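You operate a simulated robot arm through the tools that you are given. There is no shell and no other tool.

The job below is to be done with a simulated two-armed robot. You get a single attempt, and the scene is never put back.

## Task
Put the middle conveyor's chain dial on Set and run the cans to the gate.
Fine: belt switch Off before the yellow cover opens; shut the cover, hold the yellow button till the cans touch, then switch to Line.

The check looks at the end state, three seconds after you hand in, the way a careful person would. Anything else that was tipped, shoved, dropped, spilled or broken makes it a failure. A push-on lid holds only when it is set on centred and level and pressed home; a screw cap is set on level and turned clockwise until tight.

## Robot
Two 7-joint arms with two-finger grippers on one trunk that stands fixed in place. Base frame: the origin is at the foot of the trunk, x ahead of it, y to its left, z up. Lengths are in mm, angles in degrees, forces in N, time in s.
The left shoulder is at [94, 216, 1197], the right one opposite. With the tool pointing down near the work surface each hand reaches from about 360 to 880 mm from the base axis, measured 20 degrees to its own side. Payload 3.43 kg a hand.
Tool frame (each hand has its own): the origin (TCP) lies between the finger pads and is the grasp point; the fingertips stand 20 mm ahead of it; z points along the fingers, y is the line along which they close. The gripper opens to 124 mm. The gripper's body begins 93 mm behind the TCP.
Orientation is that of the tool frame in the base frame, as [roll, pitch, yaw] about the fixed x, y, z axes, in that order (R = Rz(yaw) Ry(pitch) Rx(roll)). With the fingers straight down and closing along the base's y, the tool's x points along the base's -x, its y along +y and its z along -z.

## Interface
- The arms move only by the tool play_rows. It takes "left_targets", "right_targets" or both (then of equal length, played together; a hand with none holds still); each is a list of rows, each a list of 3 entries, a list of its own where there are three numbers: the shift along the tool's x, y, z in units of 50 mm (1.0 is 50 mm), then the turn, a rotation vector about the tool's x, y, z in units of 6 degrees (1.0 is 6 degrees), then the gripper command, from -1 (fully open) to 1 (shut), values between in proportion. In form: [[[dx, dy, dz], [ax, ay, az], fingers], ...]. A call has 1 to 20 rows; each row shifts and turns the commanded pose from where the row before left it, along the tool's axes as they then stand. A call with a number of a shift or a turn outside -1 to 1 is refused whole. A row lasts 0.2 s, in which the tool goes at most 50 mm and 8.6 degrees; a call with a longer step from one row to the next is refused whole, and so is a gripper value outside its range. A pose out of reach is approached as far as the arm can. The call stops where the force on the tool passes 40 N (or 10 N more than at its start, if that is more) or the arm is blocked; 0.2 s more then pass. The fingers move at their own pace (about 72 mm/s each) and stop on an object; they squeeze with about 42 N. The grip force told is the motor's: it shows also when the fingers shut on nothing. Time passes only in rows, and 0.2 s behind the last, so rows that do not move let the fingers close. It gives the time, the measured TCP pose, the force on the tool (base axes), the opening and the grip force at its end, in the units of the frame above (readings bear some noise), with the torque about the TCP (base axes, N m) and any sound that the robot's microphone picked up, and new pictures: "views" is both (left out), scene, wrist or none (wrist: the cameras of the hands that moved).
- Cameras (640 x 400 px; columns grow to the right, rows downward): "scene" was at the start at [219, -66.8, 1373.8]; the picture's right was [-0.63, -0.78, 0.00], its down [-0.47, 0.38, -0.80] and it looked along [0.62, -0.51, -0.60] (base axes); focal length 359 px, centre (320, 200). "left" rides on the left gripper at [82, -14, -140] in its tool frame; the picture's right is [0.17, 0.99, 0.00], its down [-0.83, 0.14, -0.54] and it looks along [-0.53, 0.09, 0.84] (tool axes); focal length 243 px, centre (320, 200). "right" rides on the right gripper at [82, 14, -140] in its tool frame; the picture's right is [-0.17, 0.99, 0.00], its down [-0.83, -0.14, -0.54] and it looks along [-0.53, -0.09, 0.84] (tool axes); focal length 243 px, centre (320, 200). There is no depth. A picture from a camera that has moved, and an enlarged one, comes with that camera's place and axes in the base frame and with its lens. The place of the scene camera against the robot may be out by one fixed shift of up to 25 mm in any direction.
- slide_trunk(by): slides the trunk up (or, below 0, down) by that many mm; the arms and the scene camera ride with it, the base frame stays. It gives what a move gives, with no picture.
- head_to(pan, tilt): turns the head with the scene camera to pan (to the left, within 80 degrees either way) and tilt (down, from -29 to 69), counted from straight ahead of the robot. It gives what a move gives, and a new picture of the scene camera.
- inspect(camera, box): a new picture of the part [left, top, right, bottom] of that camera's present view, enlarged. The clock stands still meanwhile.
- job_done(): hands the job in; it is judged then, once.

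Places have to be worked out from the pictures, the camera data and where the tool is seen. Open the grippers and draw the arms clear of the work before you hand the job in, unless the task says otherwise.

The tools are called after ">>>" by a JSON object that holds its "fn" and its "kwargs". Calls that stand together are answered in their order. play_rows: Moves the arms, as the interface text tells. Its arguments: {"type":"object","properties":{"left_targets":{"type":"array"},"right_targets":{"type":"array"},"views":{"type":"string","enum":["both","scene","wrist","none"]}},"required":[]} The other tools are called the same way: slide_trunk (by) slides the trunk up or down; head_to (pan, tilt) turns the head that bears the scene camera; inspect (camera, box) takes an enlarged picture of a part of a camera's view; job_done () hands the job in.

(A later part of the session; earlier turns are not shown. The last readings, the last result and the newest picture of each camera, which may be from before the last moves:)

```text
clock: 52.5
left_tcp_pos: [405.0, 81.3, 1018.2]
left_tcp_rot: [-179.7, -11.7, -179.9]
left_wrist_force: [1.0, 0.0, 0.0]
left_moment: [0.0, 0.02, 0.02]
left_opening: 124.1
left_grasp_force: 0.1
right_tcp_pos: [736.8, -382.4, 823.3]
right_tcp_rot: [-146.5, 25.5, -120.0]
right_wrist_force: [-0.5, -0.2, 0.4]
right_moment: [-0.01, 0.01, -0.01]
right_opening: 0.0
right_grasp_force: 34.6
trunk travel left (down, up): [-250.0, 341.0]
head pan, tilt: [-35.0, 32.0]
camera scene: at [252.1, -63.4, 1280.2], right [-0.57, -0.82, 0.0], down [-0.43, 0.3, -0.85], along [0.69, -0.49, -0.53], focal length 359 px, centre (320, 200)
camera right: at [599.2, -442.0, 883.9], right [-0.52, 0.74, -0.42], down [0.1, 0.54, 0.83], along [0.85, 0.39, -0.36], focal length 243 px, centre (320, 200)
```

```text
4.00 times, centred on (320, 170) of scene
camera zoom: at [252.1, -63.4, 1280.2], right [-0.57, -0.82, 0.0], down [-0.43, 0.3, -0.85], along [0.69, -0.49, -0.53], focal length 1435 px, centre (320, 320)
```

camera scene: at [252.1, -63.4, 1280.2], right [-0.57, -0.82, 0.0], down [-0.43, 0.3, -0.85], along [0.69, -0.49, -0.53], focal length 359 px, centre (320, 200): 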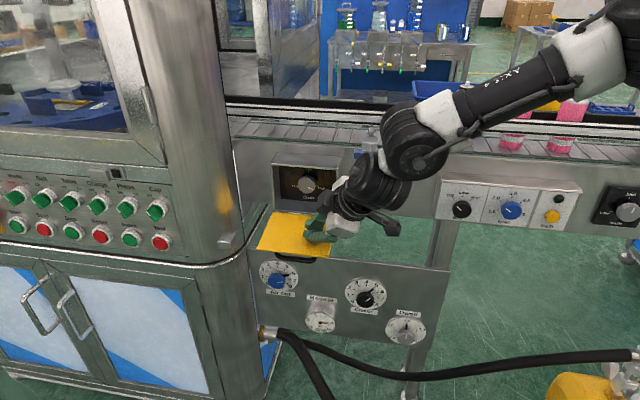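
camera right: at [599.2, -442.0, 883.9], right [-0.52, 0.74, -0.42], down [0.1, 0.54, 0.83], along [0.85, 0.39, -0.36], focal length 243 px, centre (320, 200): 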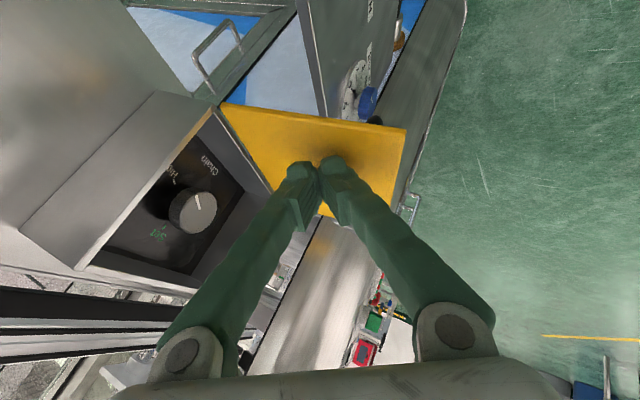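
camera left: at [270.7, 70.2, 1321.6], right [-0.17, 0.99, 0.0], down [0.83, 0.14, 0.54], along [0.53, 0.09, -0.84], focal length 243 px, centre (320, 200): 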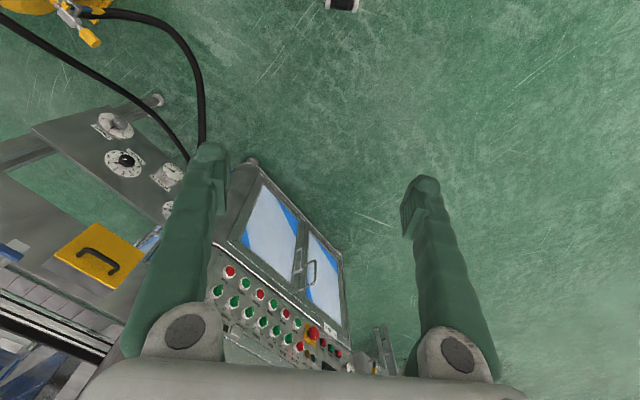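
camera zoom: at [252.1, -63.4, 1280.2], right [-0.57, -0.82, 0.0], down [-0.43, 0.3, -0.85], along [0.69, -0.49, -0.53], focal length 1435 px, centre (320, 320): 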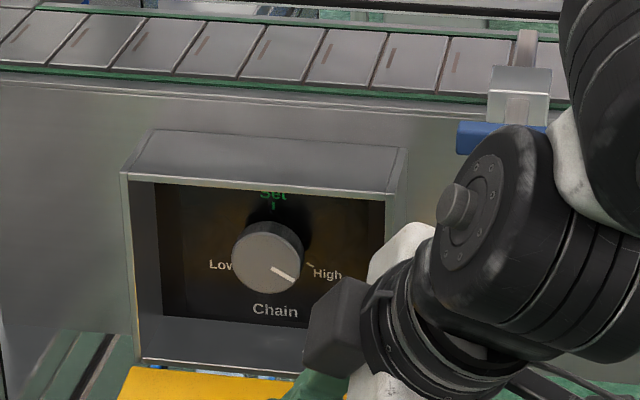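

The cover now lies open at about 95°, and the dial is clear: pointer on High (≈120° clockwise of Set). I back the hand up and re-orient it to point into the box with fingers spread sideways.

>>> {"fn": "play_rows", "kwargs": {"right_targets": [[[-0.385, -0.565, -0.398], [0, 0, 0], 1.0], [[-0.385, -0.565, -0.398], [0, 0, 0], 1.0], [[-0.385, -0.565, -0.398], [0, 0, 0], 1.0], [[0, 0, 0], [0.373, -0.055, 0.933], 0.5], [[0, 0, 0], [0.373, -0.055, 0.933], 0.0], [[0, 0, 0], [0.373, -0.055, 0.933], 0.0], [[0, 0, 0], [0.373, -0.055, 0.933], 0.0], [[0, 0, 0], [0.373, -0.055, 0.933], 0.0], [[0, 0, 0], [0.373, -0.055, 0.933], 0.0], [[0, 0, 0], [0.373, -0.055, 0.933], 0.0], [[0, 0, 0], [0.373, -0.055, 0.933], 0.0], [[0, 0, 0], [0.373, -0.055, 0.933], 0.0], [[0, 0, 0], [0.373, -0.055, 0.933], 0.0], [[0, 0, 0], [0.373, -0.055, 0.933], 0.0], [[0, 0, 0], [0.373, -0.055, 0.933], 0.0], [[0, 0, 0], [0.373, -0.055, 0.933], 0.0], [[0, 0, 0], [0.373, -0.055, 0.933], 0.0]], "views": "both"}}

```text
clock: 56.0
left_tcp_pos: [401.8, 81.9, 1020.1]
left_tcp_rot: [-179.6, -11.4, 179.9]
left_wrist_force: [-0.1, -0.1, -0.8]
left_moment: [0.02, 0.0, 0.02]
left_opening: 124.3
left_grasp_force: 0.0
right_tcp_pos: [777.8, -424.4, 914.4]
right_tcp_rot: [-179.4, 54.4, 149.5]
right_wrist_force: [-40.1, -8.8, 11.5]
right_moment: [-0.27, 0.22, -1.73]
right_opening: 78.3
right_grasp_force: 14.3
right hand out of reach, approached as far as the arm can: row 16, 17
trunk travel left (down, up): [-250.0, 341.0]
head pan, tilt: [-35.0, 32.0]
stopped in row 17 (right hand): the force on the tool passed its limit at 64 N (the readings are from after the stop); the commanded pose is now the measured one
camera scene: at [246.2, -64.2, 1281.5], right [-0.57, -0.82, 0.0], down [-0.43, 0.3, -0.85], along [0.7, -0.49, -0.53], focal length 359 px, centre (320, 200)
camera right: at [646.0, -328.8, 925.5], right [0.59, 0.8, 0.13], down [-0.03, -0.14, 0.99], along [0.81, -0.59, -0.06], focal length 243 px, centre (320, 200)
```

scene: 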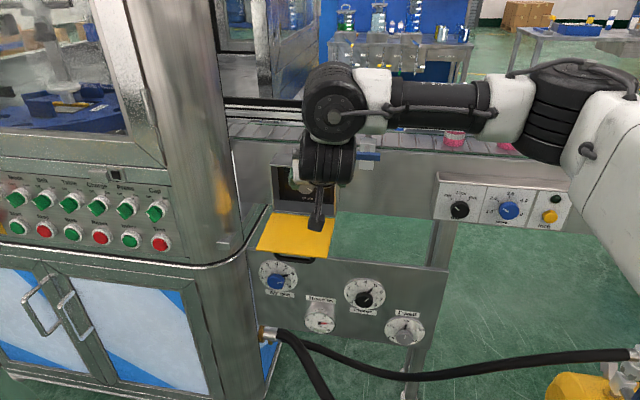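
right: 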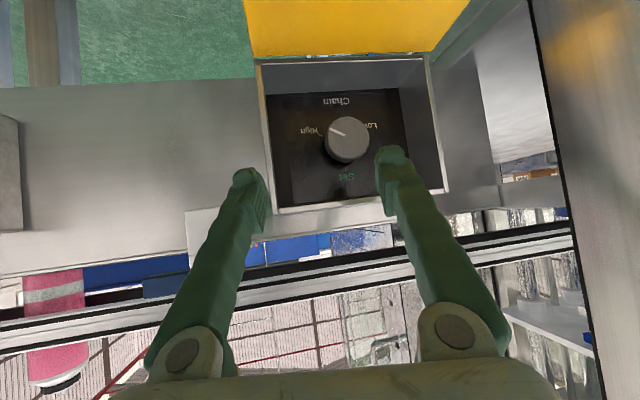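

The last rows ran out of reach and the hand drifted in until a finger met the box's side wall (64 N, then stopped). The orientation itself is as wanted. I look closely before backing off.

>>> {"fn": "inspect", "kwargs": {"camera": "right", "box": [170, 40, 490, 260]}}

>>> {"fn": "inspect", "kwargs": {"camera": "scene", "box": [240, 110, 400, 260]}}

```text
1.82 times, centred on (330, 150) of right
camera zoom: at [646.0, -328.8, 925.5], right [0.59, 0.8, 0.13], down [-0.03, -0.14, 0.99], along [0.81, -0.59, -0.06], focal length 441 px, centre (302, 291)
```

zoom: 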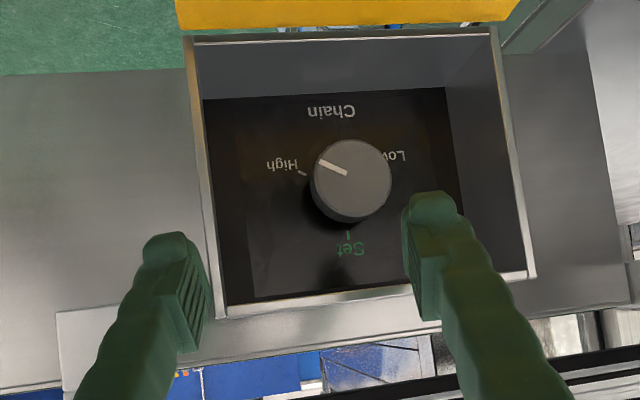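

```text
2.67 times, centred on (320, 185) of scene
camera zoom: at [246.2, -64.2, 1281.5], right [-0.57, -0.82, 0.0], down [-0.43, 0.3, -0.85], along [0.7, -0.49, -0.53], focal length 957 px, centre (320, 240)
```

zoom: 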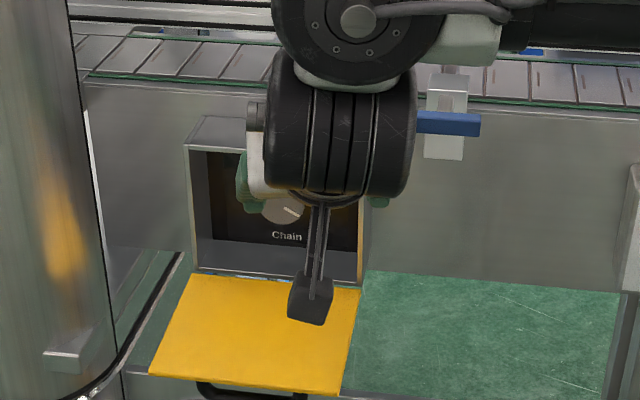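

The right finger is outside the box's side wall and the left one inside. I widen the fingers to free the wall, then back straight out along the tool axis.

>>> {"fn": "play_rows", "kwargs": {"right_targets": [[[0, 0, 0], [0, 0, 0], -0.5], [[0, 0, 0], [0, 0, 0], -0.5], [[0, 0, -0.3], [0, 0, 0], -0.5], [[0, 0, -0.3], [0, 0, 0], -0.5], [[0, 0, 0], [0, 0, 0], -0.5]], "views": "both"}}

>>> {"fn": "inspect", "kwargs": {"camera": "scene", "box": [240, 110, 400, 260]}}

```text
clock: 57.2
left_tcp_pos: [404.7, 81.2, 1018.7]
left_tcp_rot: [-179.8, -11.7, 180.0]
left_wrist_force: [0.4, -0.4, 0.3]
left_moment: [0.0, 0.03, -0.01]
left_opening: 124.0
left_grasp_force: 0.0
right_tcp_pos: [782.6, -420.2, 910.9]
right_tcp_rot: [-179.8, 54.4, 149.3]
right_wrist_force: [-2.7, -1.4, 1.9]
right_moment: [-0.11, 0.05, -0.06]
right_opening: 94.5
right_grasp_force: 1.4
right hand out of reach, approached as far as the arm can: row 3, 4
trunk travel left (down, up): [-250.0, 341.0]
head pan, tilt: [-35.0, 32.0]
camera scene: at [251.4, -63.3, 1280.3], right [-0.57, -0.82, 0.0], down [-0.43, 0.3, -0.85], along [0.69, -0.49, -0.53], focal length 359 px, centre (320, 200)
camera right: at [651.2, -324.9, 923.5], right [0.59, 0.8, 0.13], down [-0.03, -0.14, 0.99], along [0.81, -0.59, -0.06], focal length 243 px, centre (320, 200)
```

scene: 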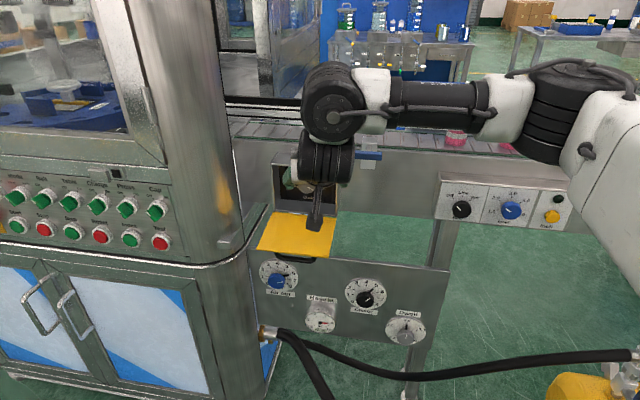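
right: 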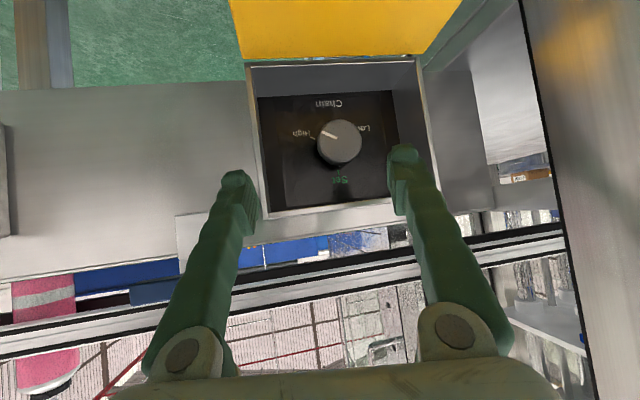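

```text
2.67 times, centred on (320, 185) of scene
camera zoom: at [251.4, -63.3, 1280.3], right [-0.57, -0.82, 0.0], down [-0.43, 0.3, -0.85], along [0.69, -0.49, -0.53], focal length 957 px, centre (320, 240)
```

zoom: 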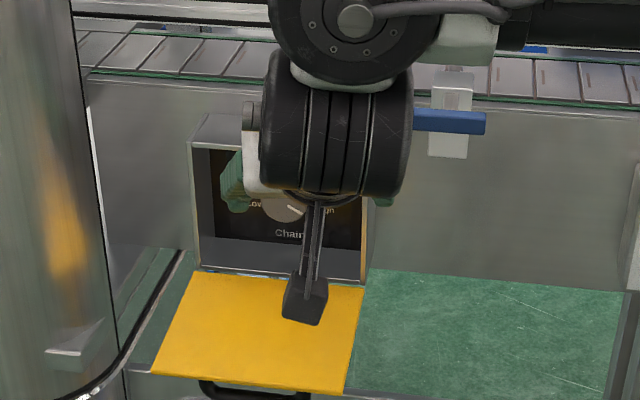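

Backing out is blocked by the wrist's bend limit in this pose. Swinging the hand 15° so it leans further from the right should relieve it; then I retreat along the tool axis.

>>> {"fn": "play_rows", "kwargs": {"right_targets": [[[0, 0, 0], [-0.68, 0, -0.485], -0.5], [[0, 0, 0], [-0.68, 0, -0.485], -0.5], [[0, 0, 0], [-0.68, 0, -0.485], -0.5], [[0, 0, -0.4], [0, 0, 0], -0.5], [[0, 0, -0.4], [0, 0, 0], -0.5], [[0, 0, 0], [0, 0, 0], -0.5]], "views": "both"}}

>>> {"fn": "inspect", "kwargs": {"camera": "scene", "box": [240, 110, 400, 260]}}

```text
clock: 58.6
left_tcp_pos: [406.9, 79.9, 1017.2]
left_tcp_rot: [-179.6, -11.9, -180.0]
left_wrist_force: [0.1, 0.0, -1.1]
left_moment: [0.03, -0.02, -0.01]
left_opening: 124.0
left_grasp_force: 0.1
right_tcp_pos: [754.2, -412.8, 932.2]
right_tcp_rot: [180.0, 54.2, 164.2]
right_wrist_force: [1.1, 0.0, -0.9]
right_moment: [0.0, -0.01, 0.04]
right_opening: 93.1
right_grasp_force: 0.1
trunk travel left (down, up): [-250.0, 341.0]
head pan, tilt: [-35.0, 32.0]
camera scene: at [253.6, -64.3, 1279.8], right [-0.57, -0.82, 0.0], down [-0.44, 0.3, -0.85], along [0.69, -0.49, -0.53], focal length 359 px, centre (320, 200)
camera right: at [601.7, -354.6, 945.0], right [0.36, 0.92, 0.13], down [0.01, -0.15, 0.99], along [0.93, -0.36, -0.06], focal length 243 px, centre (320, 200)
```

scene: 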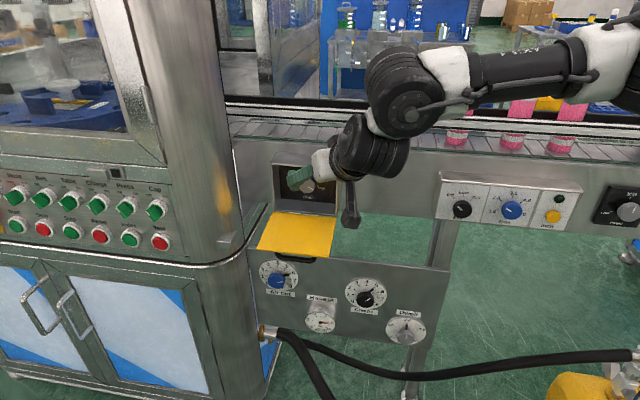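
right: 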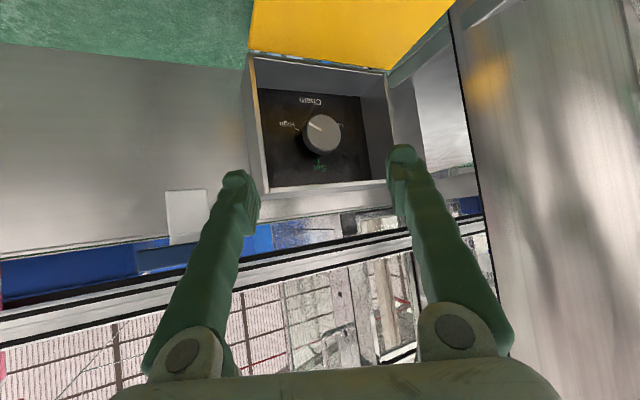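

```text
2.67 times, centred on (320, 185) of scene
camera zoom: at [253.6, -64.3, 1279.8], right [-0.57, -0.82, 0.0], down [-0.44, 0.3, -0.85], along [0.69, -0.49, -0.53], focal length 957 px, centre (320, 240)
```

zoom: 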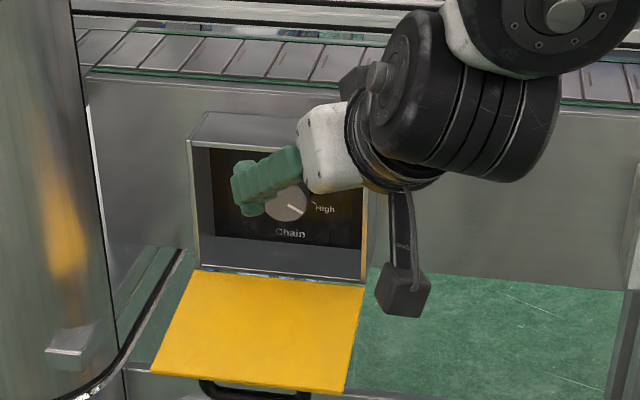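

Now the hand is free with no strain (TCP u=-241, N=825, z=932). Best approach to the recessed knob is horizontal, coming 30° from the right with fingers above and below the knob; I lower the hand in front of the opening and rotate it to that attitude, fingers narrowed to 50 mm.

>>> {"fn": "play_rows", "kwargs": {"right_targets": [[[0.342, 0.103, 0.414], [0, 0, 0], 0.2], [[0.342, 0.103, 0.414], [0, 0, 0], 0.2], [[0, 0, 0], [-0.318, -0.305, 0.962], 0.2], [[0, 0, 0], [-0.318, -0.305, 0.962], 0.2], [[0, 0, 0], [-0.318, -0.305, 0.962], 0.2], [[0, 0, 0], [-0.318, -0.305, 0.962], 0.2], [[0, 0, 0], [-0.318, -0.305, 0.962], 0.2], [[0, 0, 0], [-0.318, -0.305, 0.962], 0.2]], "views": "both"}}

```text
clock: 60.4
left_tcp_pos: [406.1, 81.6, 1018.3]
left_tcp_rot: [-179.6, -11.7, -179.9]
left_wrist_force: [-0.5, 0.3, -0.4]
left_moment: [0.0, -0.01, 0.02]
left_opening: 124.0
left_grasp_force: 0.1
right_tcp_pos: [769.2, -405.3, 881.5]
right_tcp_rot: [122.4, 46.5, 106.9]
right_wrist_force: [0.3, -0.7, -0.5]
right_moment: [0.0, 0.02, 0.02]
right_opening: 49.5
right_grasp_force: 0.0
trunk travel left (down, up): [-250.0, 341.0]
head pan, tilt: [-35.0, 32.0]
camera scene: at [251.9, -63.6, 1280.2], right [-0.57, -0.82, 0.0], down [-0.43, 0.3, -0.85], along [0.69, -0.49, -0.53], focal length 359 px, centre (320, 200)
camera right: at [627.8, -323.4, 879.5], right [0.36, 0.62, 0.69], down [-0.38, -0.58, 0.72], along [0.85, -0.52, 0.02], focal length 243 px, centre (320, 200)
```

scene: 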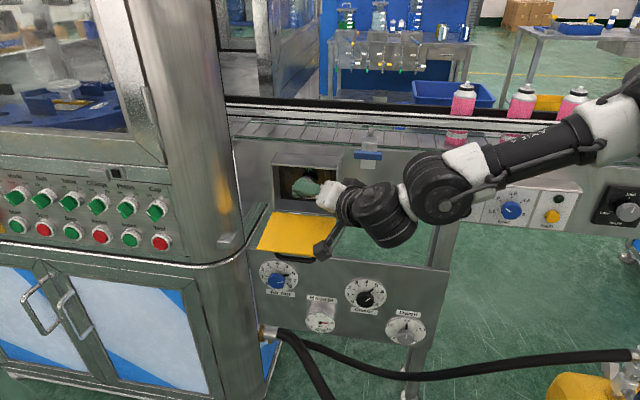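
right: 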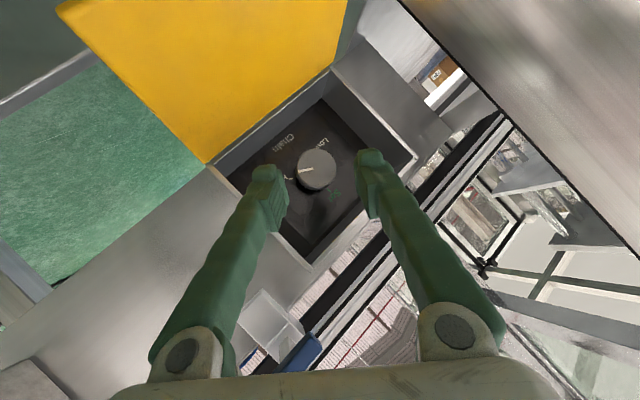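

No strain so far and the view of the dial is good. I finish the rotation.

>>> {"fn": "play_rows", "kwargs": {"right_targets": [[[0, 0, 0], [-0.318, -0.305, 0.962], 0.2], [[0, 0, 0], [-0.318, -0.305, 0.962], 0.2], [[0, 0, 0], [-0.318, -0.305, 0.962], 0.2], [[0, 0, 0], [-0.318, -0.305, 0.962], 0.2], [[0, 0, 0], [-0.318, -0.305, 0.962], 0.2], [[0, 0, 0], [-0.318, -0.305, 0.962], 0.2], [[0, 0, 0], [-0.318, -0.305, 0.962], 0.2], [[0, 0, 0], [-0.318, -0.305, 0.962], 0.2], [[0, 0, 0], [-0.318, -0.305, 0.962], 0.2]], "views": "both"}}

```text
clock: 62.4
left_tcp_pos: [407.1, 81.1, 1018.0]
left_tcp_rot: [-179.6, -11.7, 180.0]
left_wrist_force: [-0.3, -0.3, 1.0]
left_moment: [-0.02, 0.01, 0.02]
left_opening: 123.9
left_grasp_force: 0.2
right_tcp_pos: [768.5, -405.6, 880.1]
right_tcp_rot: [89.8, -0.1, 75.0]
right_wrist_force: [-0.3, 0.1, -0.1]
right_moment: [0.02, 0.02, 0.01]
right_opening: 49.6
right_grasp_force: 0.1
trunk travel left (down, up): [-250.0, 341.0]
head pan, tilt: [-35.0, 32.0]
camera scene: at [252.2, -63.3, 1280.2], right [-0.57, -0.82, 0.0], down [-0.43, 0.3, -0.85], along [0.69, -0.49, -0.53], focal length 359 px, centre (320, 200)
camera right: at [654.2, -289.4, 892.5], right [-0.05, -0.16, 0.99], down [-0.74, -0.66, -0.14], along [0.68, -0.73, -0.09], focal length 243 px, centre (320, 200)
```

scene: 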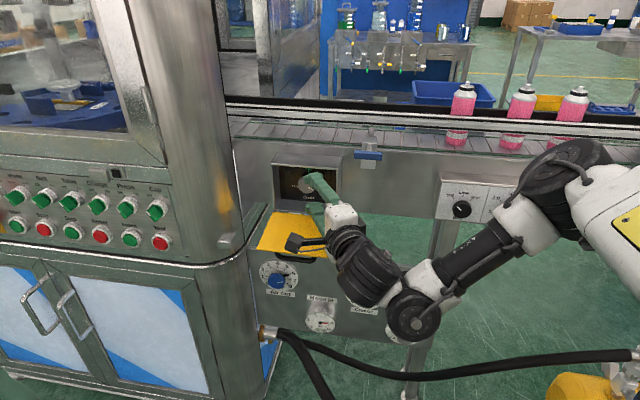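
right: 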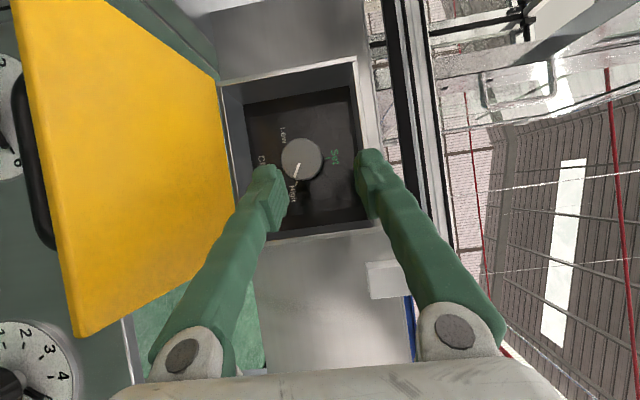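

Excellent – the arm has settled into an elbow-low posture with the hand level and no strain. I now turn it the last 30° so it points straight into the box, then its roll alone can turn the knob.

>>> {"fn": "play_rows", "kwargs": {"right_targets": [[[0, 0, 0], [0, -1, 0], 0.2], [[0, 0, 0], [0, -1, 0], 0.2], [[0, 0, 0], [0, -1, 0], 0.2], [[0, 0, 0], [0, -1, 0], 0.2], [[0, 0, 0], [0, -1, 0], 0.2], [[0, 0, 0], [0, 0, 0], 0.2]], "views": "both"}}

>>> {"fn": "inspect", "kwargs": {"camera": "right", "box": [200, 60, 440, 240]}}

```text
clock: 63.0
left_tcp_pos: [404.8, 80.5, 1019.2]
left_tcp_rot: [-179.6, -11.7, 179.9]
left_wrist_force: [0.1, 0.5, 0.0]
left_moment: [0.04, 0.08, -0.01]
left_opening: 124.0
left_grasp_force: 0.1
right_tcp_pos: [799.4, -416.9, 878.7]
right_tcp_rot: [90.6, 0.1, 64.2]
right_wrist_force: [-33.0, 14.6, 2.5]
right_moment: [-0.61, -1.63, -0.39]
right_opening: 53.6
right_grasp_force: 3.1
right hand out of reach, approached as far as the arm can: row 1, 2, 3
trunk travel left (down, up): [-250.0, 341.0]
head pan, tilt: [-35.0, 32.0]
stopped in row 3 (right hand): the force on the tool passed its limit at 62 N (the readings are from after the stop); the commanded pose is now the measured one
camera scene: at [250.2, -63.1, 1280.6], right [-0.57, -0.82, 0.0], down [-0.43, 0.3, -0.85], along [0.7, -0.49, -0.53], focal length 359 px, centre (320, 200)
camera right: at [709.5, -282.2, 890.7], right [-0.06, -0.15, 0.99], down [-0.85, -0.51, -0.13], along [0.53, -0.85, -0.1], focal length 243 px, centre (320, 200)
```

scene: 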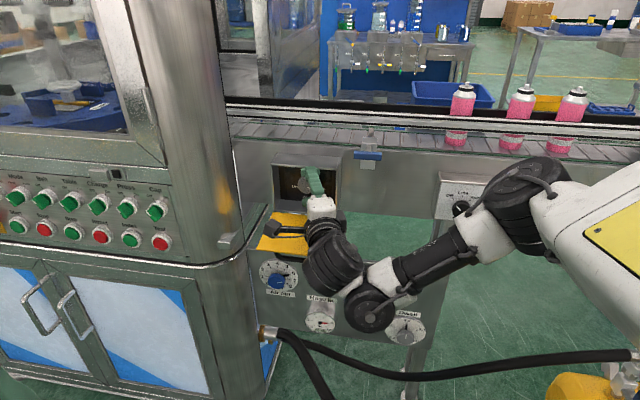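
right: 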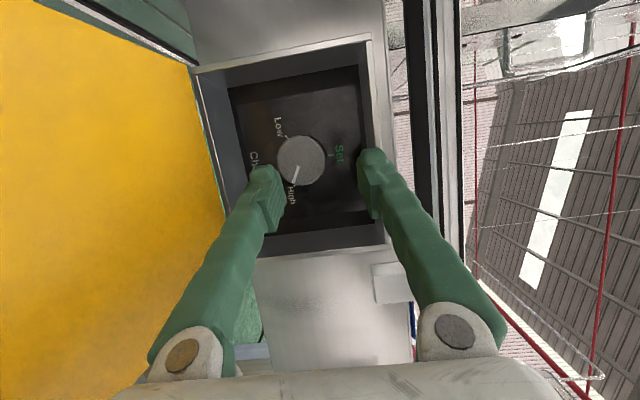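

```text
2.22 times, centred on (320, 150) of right
camera zoom: at [709.5, -282.2, 890.7], right [-0.06, -0.15, 0.99], down [-0.85, -0.51, -0.13], along [0.53, -0.85, -0.1], focal length 539 px, centre (320, 311)
```

zoom: 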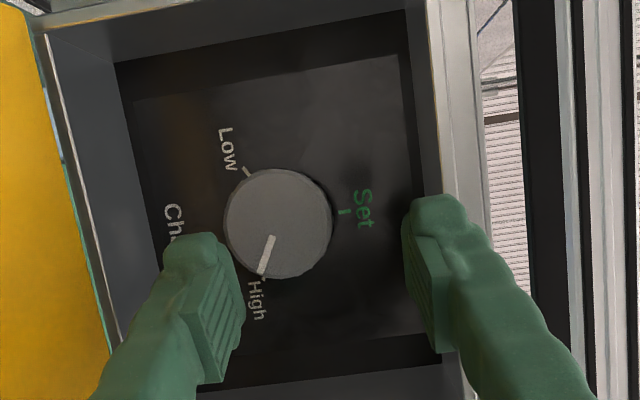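

The level 30° turn went past the arm's range and nudged the upper finger against the box's roof edge (stopped at once). The hand now points 19° off the normal, and its axis is already aimed at the knob sideways; I only lower it 16 mm to free the roof and centre on the knob.

>>> {"fn": "play_rows", "kwargs": {"right_targets": [[[0, -0.16, 0], [0, 0, 0], 0.2], [[0, -0.16, 0], [0, 0, 0], 0.2], [[0, 0, 0], [0, 0, 0], 0.2]], "views": "both"}}

>>> {"fn": "inspect", "kwargs": {"camera": "right", "box": [200, 60, 440, 240]}}

>>> {"fn": "inspect", "kwargs": {"camera": "scene", "box": [240, 130, 400, 260]}}

```text
clock: 63.8
left_tcp_pos: [405.2, 81.7, 1018.4]
left_tcp_rot: [-179.5, -11.5, 179.9]
left_wrist_force: [-0.9, 0.2, 1.0]
left_moment: [-0.01, -0.06, 0.0]
left_opening: 123.9
left_grasp_force: 0.1
right_tcp_pos: [801.2, -419.2, 863.7]
right_tcp_rot: [90.4, 0.4, 63.8]
right_wrist_force: [0.5, 0.6, 0.8]
right_moment: [0.0, 0.05, -0.01]
right_opening: 49.8
right_grasp_force: 0.1
trunk travel left (down, up): [-250.0, 341.0]
head pan, tilt: [-35.0, 32.0]
camera scene: at [250.3, -62.4, 1280.6], right [-0.57, -0.82, 0.0], down [-0.43, 0.3, -0.85], along [0.7, -0.49, -0.53], focal length 359 px, centre (320, 200)
camera right: at [711.8, -283.7, 876.4], right [-0.07, -0.15, 0.99], down [-0.85, -0.51, -0.13], along [0.52, -0.85, -0.09], focal length 243 px, centre (320, 200)
```

scene: 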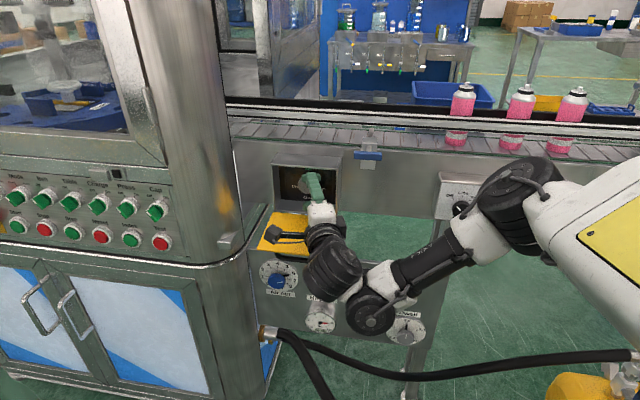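
right: 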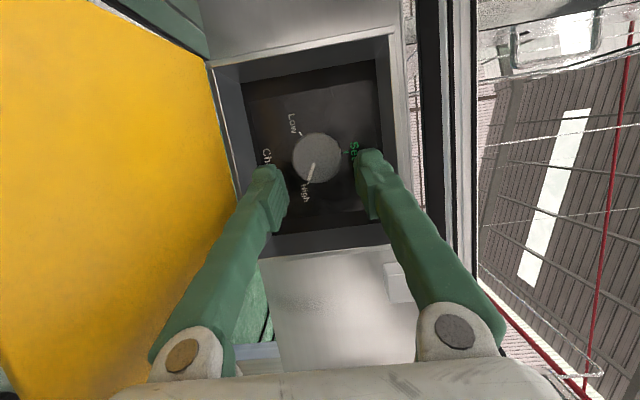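

```text
2.22 times, centred on (320, 150) of right
camera zoom: at [711.8, -283.7, 876.4], right [-0.07, -0.15, 0.99], down [-0.85, -0.51, -0.13], along [0.52, -0.85, -0.09], focal length 539 px, centre (320, 311)
```

zoom: 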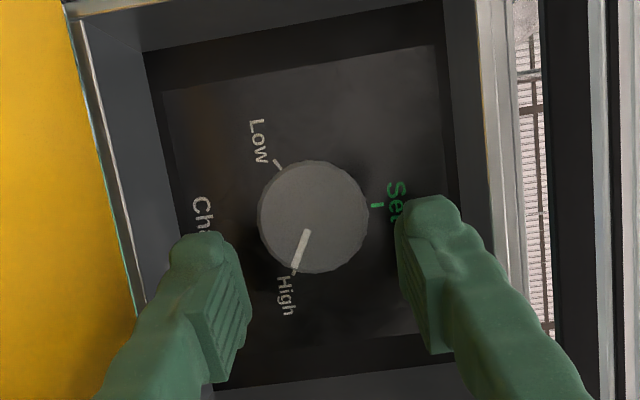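

```text
3.08 times, centred on (320, 195) of scene
camera zoom: at [250.3, -62.4, 1280.6], right [-0.57, -0.82, 0.0], down [-0.43, 0.3, -0.85], along [0.7, -0.49, -0.53], focal length 1104 px, centre (320, 215)
```

zoom: 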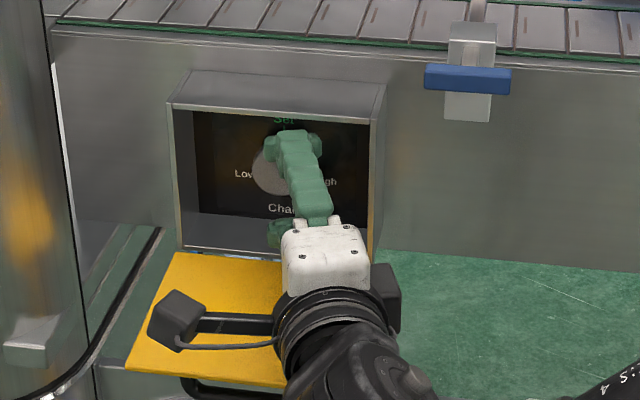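

Contact is gone and the hand faces the dial squarely; the pointer lies on High, about 113° from Set. I advance 20 mm along the tool axis and re-check alignment.

>>> {"fn": "play_rows", "kwargs": {"right_targets": [[[0, 0, 0.2], [0, 0, 0], 0.1], [[0, 0, 0.2], [0, 0, 0], 0.1], [[0, 0, 0], [0, 0, 0], 0.1]], "views": "wrist"}}

>>> {"fn": "inspect", "kwargs": {"camera": "right", "box": [200, 60, 440, 240]}}

>>> {"fn": "inspect", "kwargs": {"camera": "scene", "box": [240, 130, 400, 260]}}

```text
clock: 64.6
left_tcp_pos: [405.8, 80.7, 1018.9]
left_tcp_rot: [-179.7, -11.8, -180.0]
left_wrist_force: [-0.5, -0.4, 0.1]
left_moment: [0.02, 0.03, 0.01]
left_opening: 124.1
left_grasp_force: 0.0
right_tcp_pos: [819.4, -427.3, 862.0]
right_tcp_rot: [90.5, 0.2, 63.8]
right_wrist_force: [-0.6, -0.7, 0.2]
right_moment: [-0.05, 0.03, 0.0]
right_opening: 55.7
right_grasp_force: 0.1
trunk travel left (down, up): [-250.0, 341.0]
head pan, tilt: [-35.0, 32.0]
camera right: at [729.8, -292.6, 874.1], right [-0.06, -0.15, 0.99], down [-0.85, -0.51, -0.13], along [0.52, -0.85, -0.09], focal length 243 px, centre (320, 200)
```

right: 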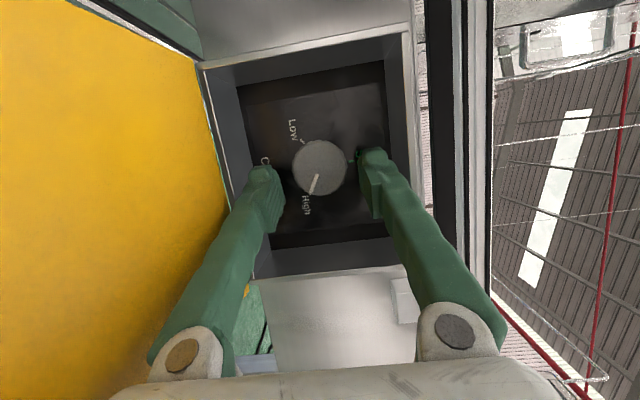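

```text
2.22 times, centred on (320, 150) of right
camera zoom: at [729.8, -292.6, 874.1], right [-0.06, -0.15, 0.99], down [-0.85, -0.51, -0.13], along [0.52, -0.85, -0.09], focal length 539 px, centre (320, 311)
```

zoom: 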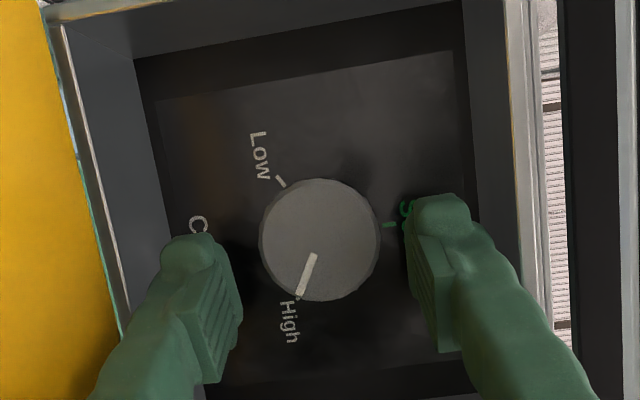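

```text
3.08 times, centred on (320, 195) of scene
camera zoom: at [251.9, -63.2, 1280.2], right [-0.57, -0.82, 0.0], down [-0.43, 0.3, -0.85], along [0.69, -0.49, -0.53], focal length 1104 px, centre (320, 215)
```

zoom: 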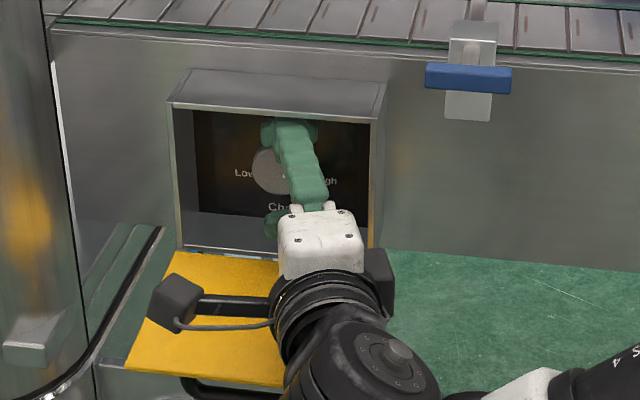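

Well aligned vertically. I advance 21 mm more with a 3 mm shift left, bringing the pads beside the knob.

>>> {"fn": "play_rows", "kwargs": {"right_targets": [[[0.06, 0, 0.2], [0, 0, 0], 0.1], [[0, 0, 0.22], [0, 0, 0], 0.1], [[0, 0, 0], [0, 0, 0], 0.1]], "views": "wrist"}}

>>> {"fn": "inspect", "kwargs": {"camera": "right", "box": [200, 60, 440, 240]}}

>>> {"fn": "inspect", "kwargs": {"camera": "scene", "box": [240, 130, 400, 260]}}

```text
clock: 65.4
left_tcp_pos: [406.7, 80.7, 1018.0]
left_tcp_rot: [-179.6, -11.8, -180.0]
left_wrist_force: [-1.2, 0.5, -0.1]
left_moment: [0.02, -0.03, 0.02]
left_opening: 124.0
left_grasp_force: 0.0
right_tcp_pos: [839.2, -434.5, 861.1]
right_tcp_rot: [90.6, 0.2, 64.0]
right_wrist_force: [0.1, -0.3, 0.5]
right_moment: [0.03, 0.0, -0.01]
right_opening: 56.1
right_grasp_force: 0.1
trunk travel left (down, up): [-250.0, 341.0]
head pan, tilt: [-35.0, 32.0]
camera right: at [750.0, -298.4, 873.7], right [-0.06, -0.15, 0.99], down [-0.85, -0.51, -0.13], along [0.52, -0.85, -0.09], focal length 243 px, centre (320, 200)
```

right: 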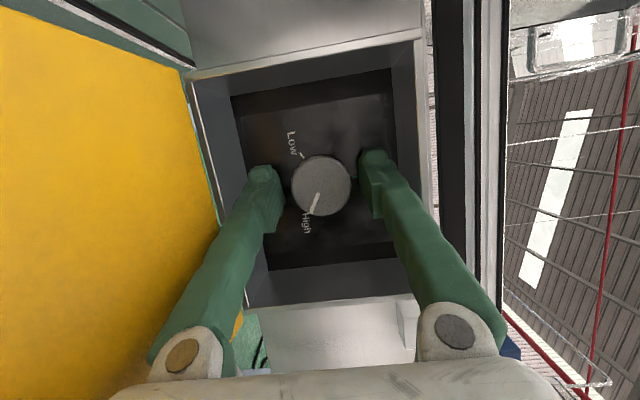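

```text
2.22 times, centred on (320, 150) of right
camera zoom: at [750.0, -298.4, 873.7], right [-0.06, -0.15, 0.99], down [-0.85, -0.51, -0.13], along [0.52, -0.85, -0.09], focal length 539 px, centre (320, 311)
```

zoom: 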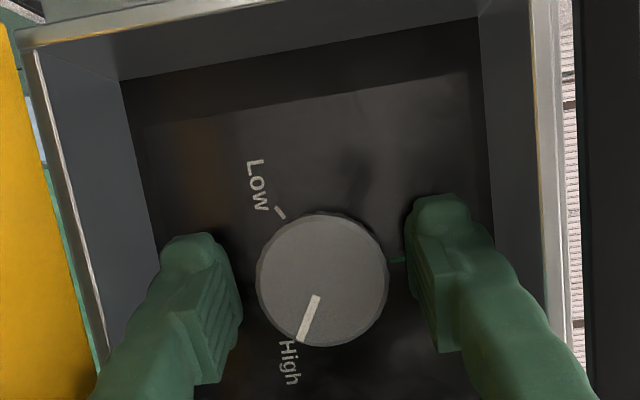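

```text
3.08 times, centred on (320, 195) of scene
camera zoom: at [251.9, -63.2, 1280.2], right [-0.57, -0.82, 0.0], down [-0.43, 0.3, -0.85], along [0.69, -0.49, -0.53], focal length 1104 px, centre (320, 215)
```

zoom: 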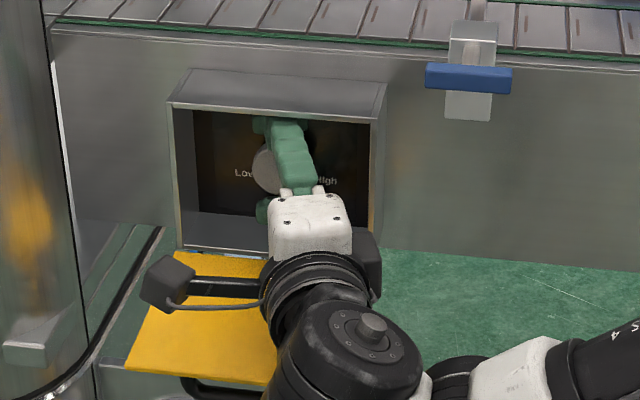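

The knob is centred between the fingers, front face ~7 mm ahead of the grasp point. I try one 6° step to square the hand up with the dial and see if the arm allows it here.

>>> {"fn": "play_rows", "kwargs": {"right_targets": [[[0, 0, 0], [0, -0.5, 0], 0.1], [[0, 0, 0], [0, -0.5, 0], 0.1]], "views": "none"}}

```text
clock: 66.0
left_tcp_pos: [407.2, 80.5, 1017.0]
left_tcp_rot: [-179.6, -11.7, -180.0]
left_wrist_force: [-0.6, 0.1, 0.1]
left_moment: [0.03, 0.0, -0.02]
left_opening: 124.1
left_grasp_force: 0.1
right_tcp_pos: [838.2, -434.3, 860.4]
right_tcp_rot: [90.5, 0.4, 57.7]
right_wrist_force: [0.3, -0.5, -1.1]
right_moment: [-0.03, 0.01, -0.05]
right_opening: 55.8
right_grasp_force: 0.0
trunk travel left (down, up): [-250.0, 341.0]
head pan, tilt: [-35.0, 32.0]
```

That worked with no strain (12.7° off now). I continue squaring up with another 12° and a 3 mm shift left.

>>> {"fn": "play_rows", "kwargs": {"right_targets": [[[0.02, 0, 0], [0, -0.5, 0], 0.1], [[0.02, 0, 0], [0, -0.5, 0], 0.1], [[0.02, 0, 0], [0, -0.5, 0], 0.1], [[0, 0, 0], [0, -0.5, 0], 0.1]], "views": "both"}}

>>> {"fn": "inspect", "kwargs": {"camera": "right", "box": [200, 60, 440, 240]}}

```text
clock: 67.1
left_tcp_pos: [407.2, 79.6, 1018.1]
left_tcp_rot: [-179.7, -11.7, 180.0]
left_wrist_force: [0.1, -1.0, 0.7]
left_moment: [0.07, -0.09, 0.03]
left_opening: 124.2
left_grasp_force: 0.0
right_tcp_pos: [840.2, -436.7, 867.9]
right_tcp_rot: [91.0, 0.6, 47.8]
right_wrist_force: [9.4, 12.8, 0.5]
right_moment: [-1.11, -0.22, 0.1]
right_opening: 49.9
right_grasp_force: 0.1
right hand out of reach, approached as far as the arm can: row 3, 4
trunk travel left (down, up): [-250.0, 341.0]
head pan, tilt: [-35.0, 32.0]
stopped in row 4 (right hand): the force on the tool passed its limit at 43 N (the readings are from after the stop); the commanded pose is now the measured one
camera scene: at [251.7, -64.2, 1280.3], right [-0.57, -0.82, 0.0], down [-0.43, 0.3, -0.85], along [0.69, -0.49, -0.53], focal length 359 px, centre (320, 200)
camera right: at [792.5, -281.7, 881.6], right [-0.09, -0.13, 0.99], down [-0.96, -0.25, -0.12], along [0.26, -0.96, -0.1], focal length 243 px, centre (320, 200)
```

scene: 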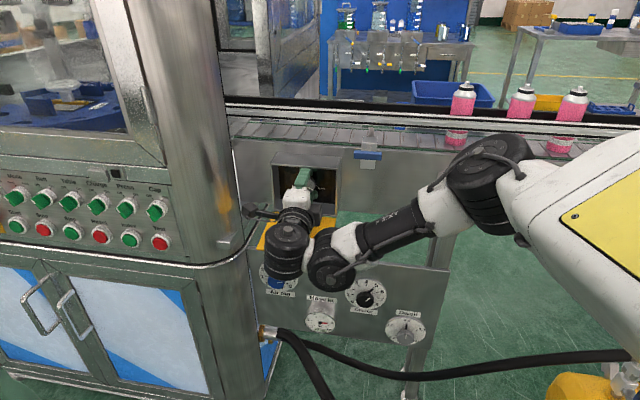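
right: 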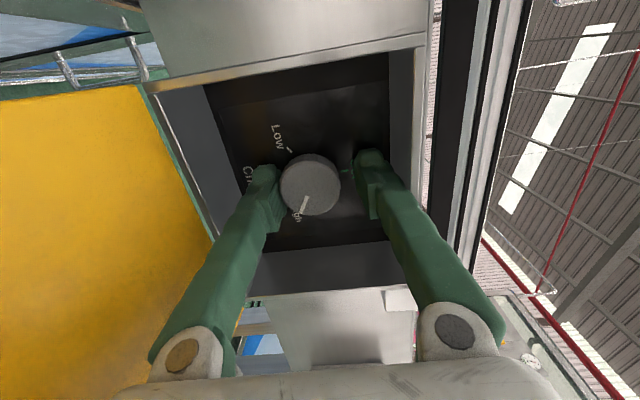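

```text
2.22 times, centred on (320, 150) of right
camera zoom: at [792.5, -281.7, 881.6], right [-0.09, -0.13, 0.99], down [-0.96, -0.25, -0.12], along [0.26, -0.96, -0.1], focal length 539 px, centre (320, 311)
```

zoom: 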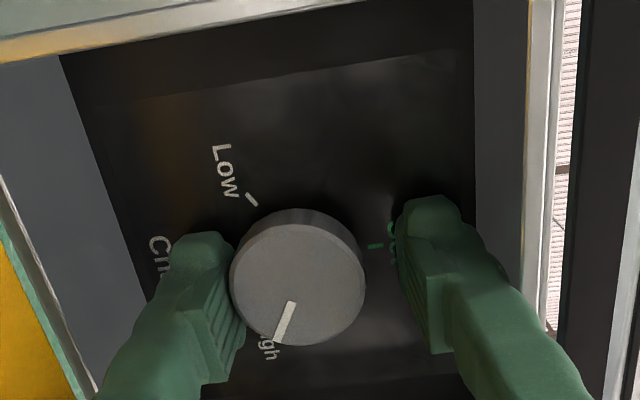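

The hand is nearly square (2.8° off) but rose 7 mm as it hit its range, touching the knob with the lower finger. I lower it 6.5 mm while giving back 3° of yaw.

>>> {"fn": "play_rows", "kwargs": {"right_targets": [[[0, -0.065, 0], [0, 0.25, 0], 0.1], [[0, -0.065, 0], [0, 0.25, 0], 0.1], [[0, 0, 0], [0, 0, 0], 0.1]], "views": "wrist"}}

>>> {"fn": "inspect", "kwargs": {"camera": "right", "box": [200, 60, 440, 240]}}

```text
clock: 67.9
left_tcp_pos: [403.9, 83.3, 1017.8]
left_tcp_rot: [-179.5, -11.5, 179.8]
left_wrist_force: [0.2, 0.4, 0.2]
left_moment: [0.0, 0.0, 0.02]
left_opening: 124.0
left_grasp_force: 0.0
right_tcp_pos: [838.8, -438.5, 862.8]
right_tcp_rot: [91.0, 0.5, 50.4]
right_wrist_force: [-2.8, 19.9, 5.8]
right_moment: [-0.86, -0.18, 0.12]
right_opening: 58.9
right_grasp_force: 2.5
trunk travel left (down, up): [-250.0, 341.0]
head pan, tilt: [-35.0, 32.0]
camera right: at [783.7, -284.9, 876.6], right [-0.09, -0.13, 0.99], down [-0.95, -0.3, -0.12], along [0.31, -0.95, -0.1], focal length 243 px, centre (320, 200)
```

right: 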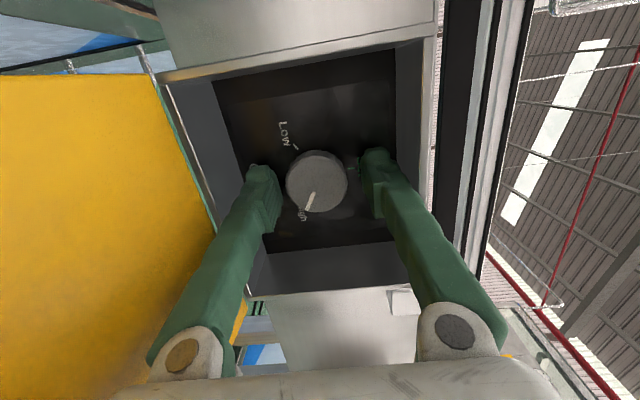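

```text
2.22 times, centred on (320, 150) of right
camera zoom: at [783.7, -284.9, 876.6], right [-0.09, -0.13, 0.99], down [-0.95, -0.3, -0.12], along [0.31, -0.95, -0.1], focal length 539 px, centre (320, 311)
```

zoom: 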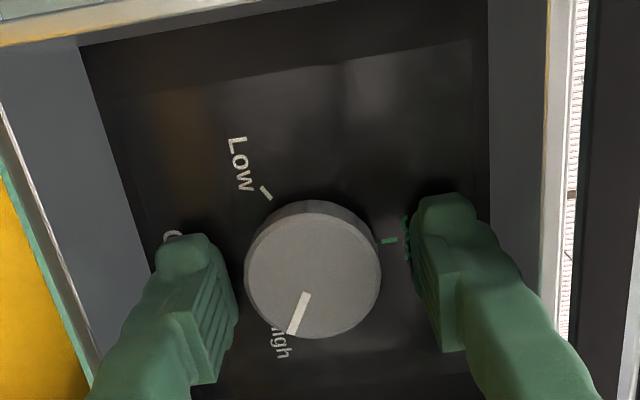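

Some contact force remains (~20 N). Let me look at where the hand may touch – possibly its body against the open cover.

>>> {"fn": "inspect", "kwargs": {"camera": "scene", "box": [230, 140, 370, 270]}}

>>> {"fn": "inspect", "kwargs": {"camera": "right", "box": [80, 150, 340, 400]}}

```text
3.08 times, centred on (300, 205) of scene
camera zoom: at [250.8, -60.8, 1280.6], right [-0.57, -0.82, 0.0], down [-0.43, 0.3, -0.85], along [0.7, -0.49, -0.53], focal length 1104 px, centre (382, 185)
```

zoom: 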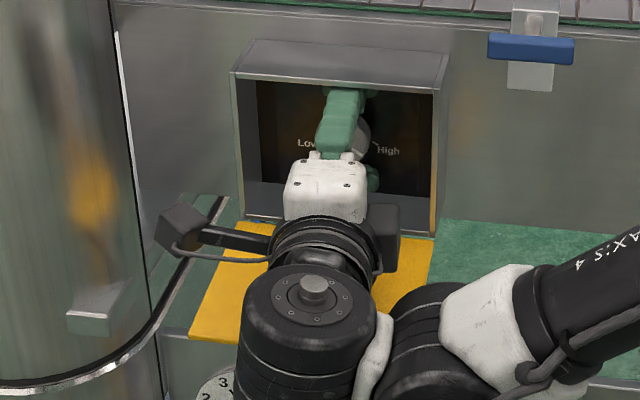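

```text
1.60 times, centred on (210, 275) of right
camera zoom: at [783.7, -284.9, 876.6], right [-0.09, -0.13, 0.99], down [-0.95, -0.3, -0.12], along [0.31, -0.95, -0.1], focal length 388 px, centre (496, 80)
```

zoom: 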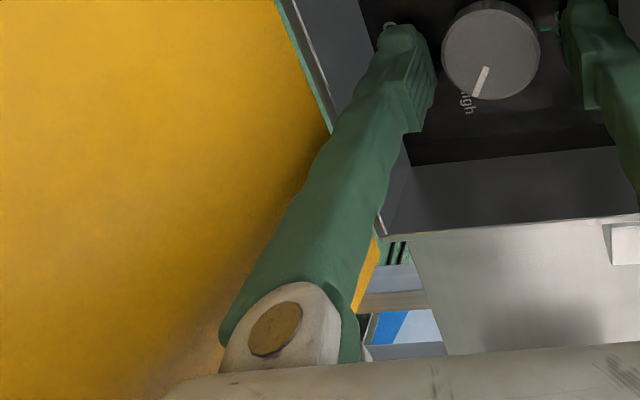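

The lower side of the gripper body rests on the open cover. I use that: pressing down 10 mm should swing the cover a bit further open and make room.

>>> {"fn": "play_rows", "kwargs": {"right_targets": [[[0, -0.1, 0], [0, 0, 0], 0.0], [[0, -0.1, 0], [0, 0, 0], 0.0], [[0, 0, 0], [0, 0, 0], 0.0]], "views": "both"}}

>>> {"fn": "inspect", "kwargs": {"camera": "right", "box": [200, 60, 440, 240]}}

>>> {"fn": "inspect", "kwargs": {"camera": "scene", "box": [230, 140, 370, 270]}}

```text
clock: 68.7
left_tcp_pos: [403.2, 85.0, 1018.6]
left_tcp_rot: [-179.4, -11.5, 179.9]
left_wrist_force: [0.0, 0.1, -0.8]
left_moment: [0.02, 0.04, 0.0]
left_opening: 124.2
left_grasp_force: 0.0
right_tcp_pos: [838.5, -439.0, 855.1]
right_tcp_rot: [90.8, 0.5, 50.2]
right_wrist_force: [-10.6, 20.1, 20.8]
right_moment: [-1.39, -0.65, -0.03]
right_opening: 69.8
right_grasp_force: 11.8
trunk travel left (down, up): [-250.0, 341.0]
head pan, tilt: [-35.0, 32.0]
camera scene: at [249.0, -60.0, 1281.1], right [-0.57, -0.82, 0.0], down [-0.43, 0.3, -0.85], along [0.7, -0.49, -0.53], focal length 359 px, centre (320, 200)
camera right: at [783.3, -285.3, 869.0], right [-0.09, -0.13, 0.99], down [-0.95, -0.29, -0.13], along [0.31, -0.95, -0.1], focal length 243 px, centre (320, 200)
```

scene: 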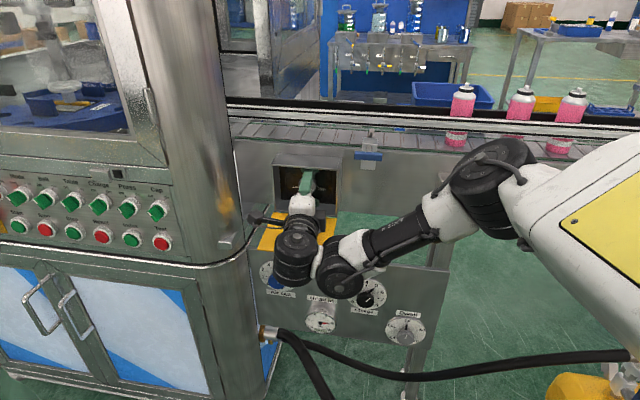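
right: 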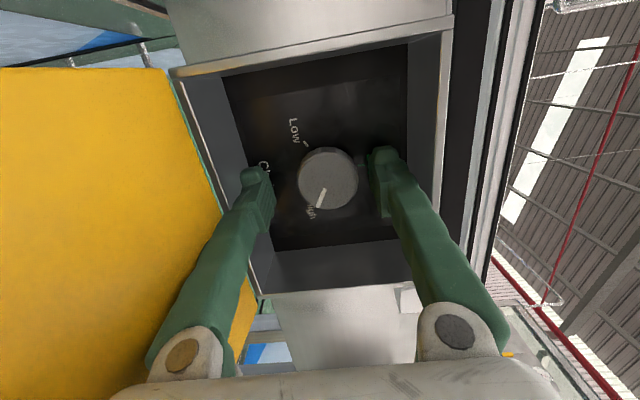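

```text
2.22 times, centred on (320, 150) of right
camera zoom: at [783.3, -285.3, 869.0], right [-0.09, -0.13, 0.99], down [-0.95, -0.29, -0.13], along [0.31, -0.95, -0.1], focal length 539 px, centre (320, 311)
```

zoom: 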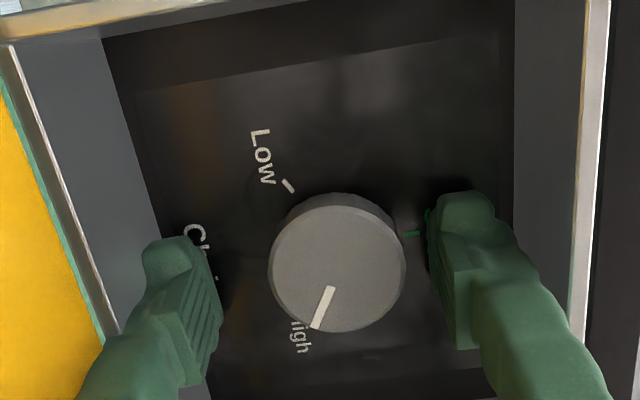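

```text
3.08 times, centred on (300, 205) of scene
camera zoom: at [249.0, -60.0, 1281.1], right [-0.57, -0.82, 0.0], down [-0.43, 0.3, -0.85], along [0.7, -0.49, -0.53], focal length 1104 px, centre (382, 185)
```

zoom: 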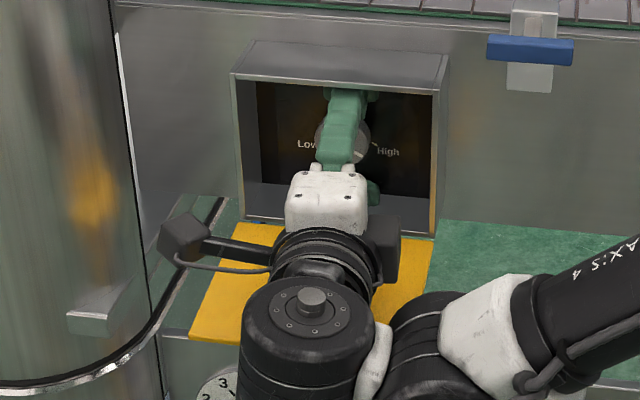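

The lower finger's flared flank rests on the box's lower front edge – the fingers are simply too wide for the opening. I narrow them to 48 mm and bring the hand back up to the knob's height.

>>> {"fn": "play_rows", "kwargs": {"right_targets": [[[0, 0.06, 0], [0, 0, 0], 0.2], [[0, 0.06, 0], [0, 0, 0], 0.22], [[0, 0, 0], [0, 0, 0], 0.22]], "views": "wrist"}}

>>> {"fn": "inspect", "kwargs": {"camera": "right", "box": [200, 60, 440, 240]}}

```text
clock: 69.5
left_tcp_pos: [403.3, 83.2, 1019.6]
left_tcp_rot: [-179.5, -11.4, 179.9]
left_wrist_force: [0.4, 0.2, -0.5]
left_moment: [0.01, 0.01, 0.01]
left_opening: 123.9
left_grasp_force: 0.0
right_tcp_pos: [837.3, -438.2, 860.4]
right_tcp_rot: [90.7, 0.6, 50.2]
right_wrist_force: [-12.6, 16.0, 16.0]
right_moment: [-0.9, -0.6, -0.14]
right_opening: 57.5
right_grasp_force: 8.2
trunk travel left (down, up): [-250.0, 341.0]
head pan, tilt: [-35.0, 32.0]
camera right: at [782.9, -286.3, 873.9], right [-0.09, -0.13, 0.99], down [-0.95, -0.29, -0.12], along [0.3, -0.95, -0.1], focal length 243 px, centre (320, 200)
```

right: 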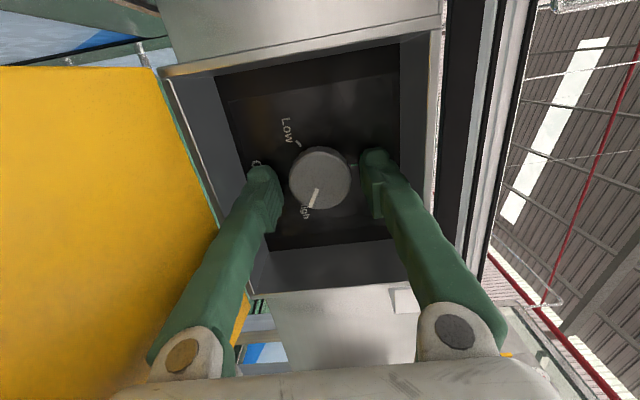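

```text
2.22 times, centred on (320, 150) of right
camera zoom: at [782.9, -286.3, 873.9], right [-0.09, -0.13, 0.99], down [-0.95, -0.29, -0.12], along [0.3, -0.95, -0.1], focal length 539 px, centre (320, 311)
```

zoom: 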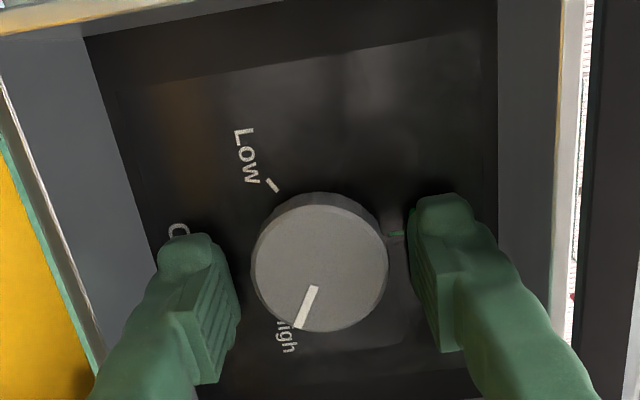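

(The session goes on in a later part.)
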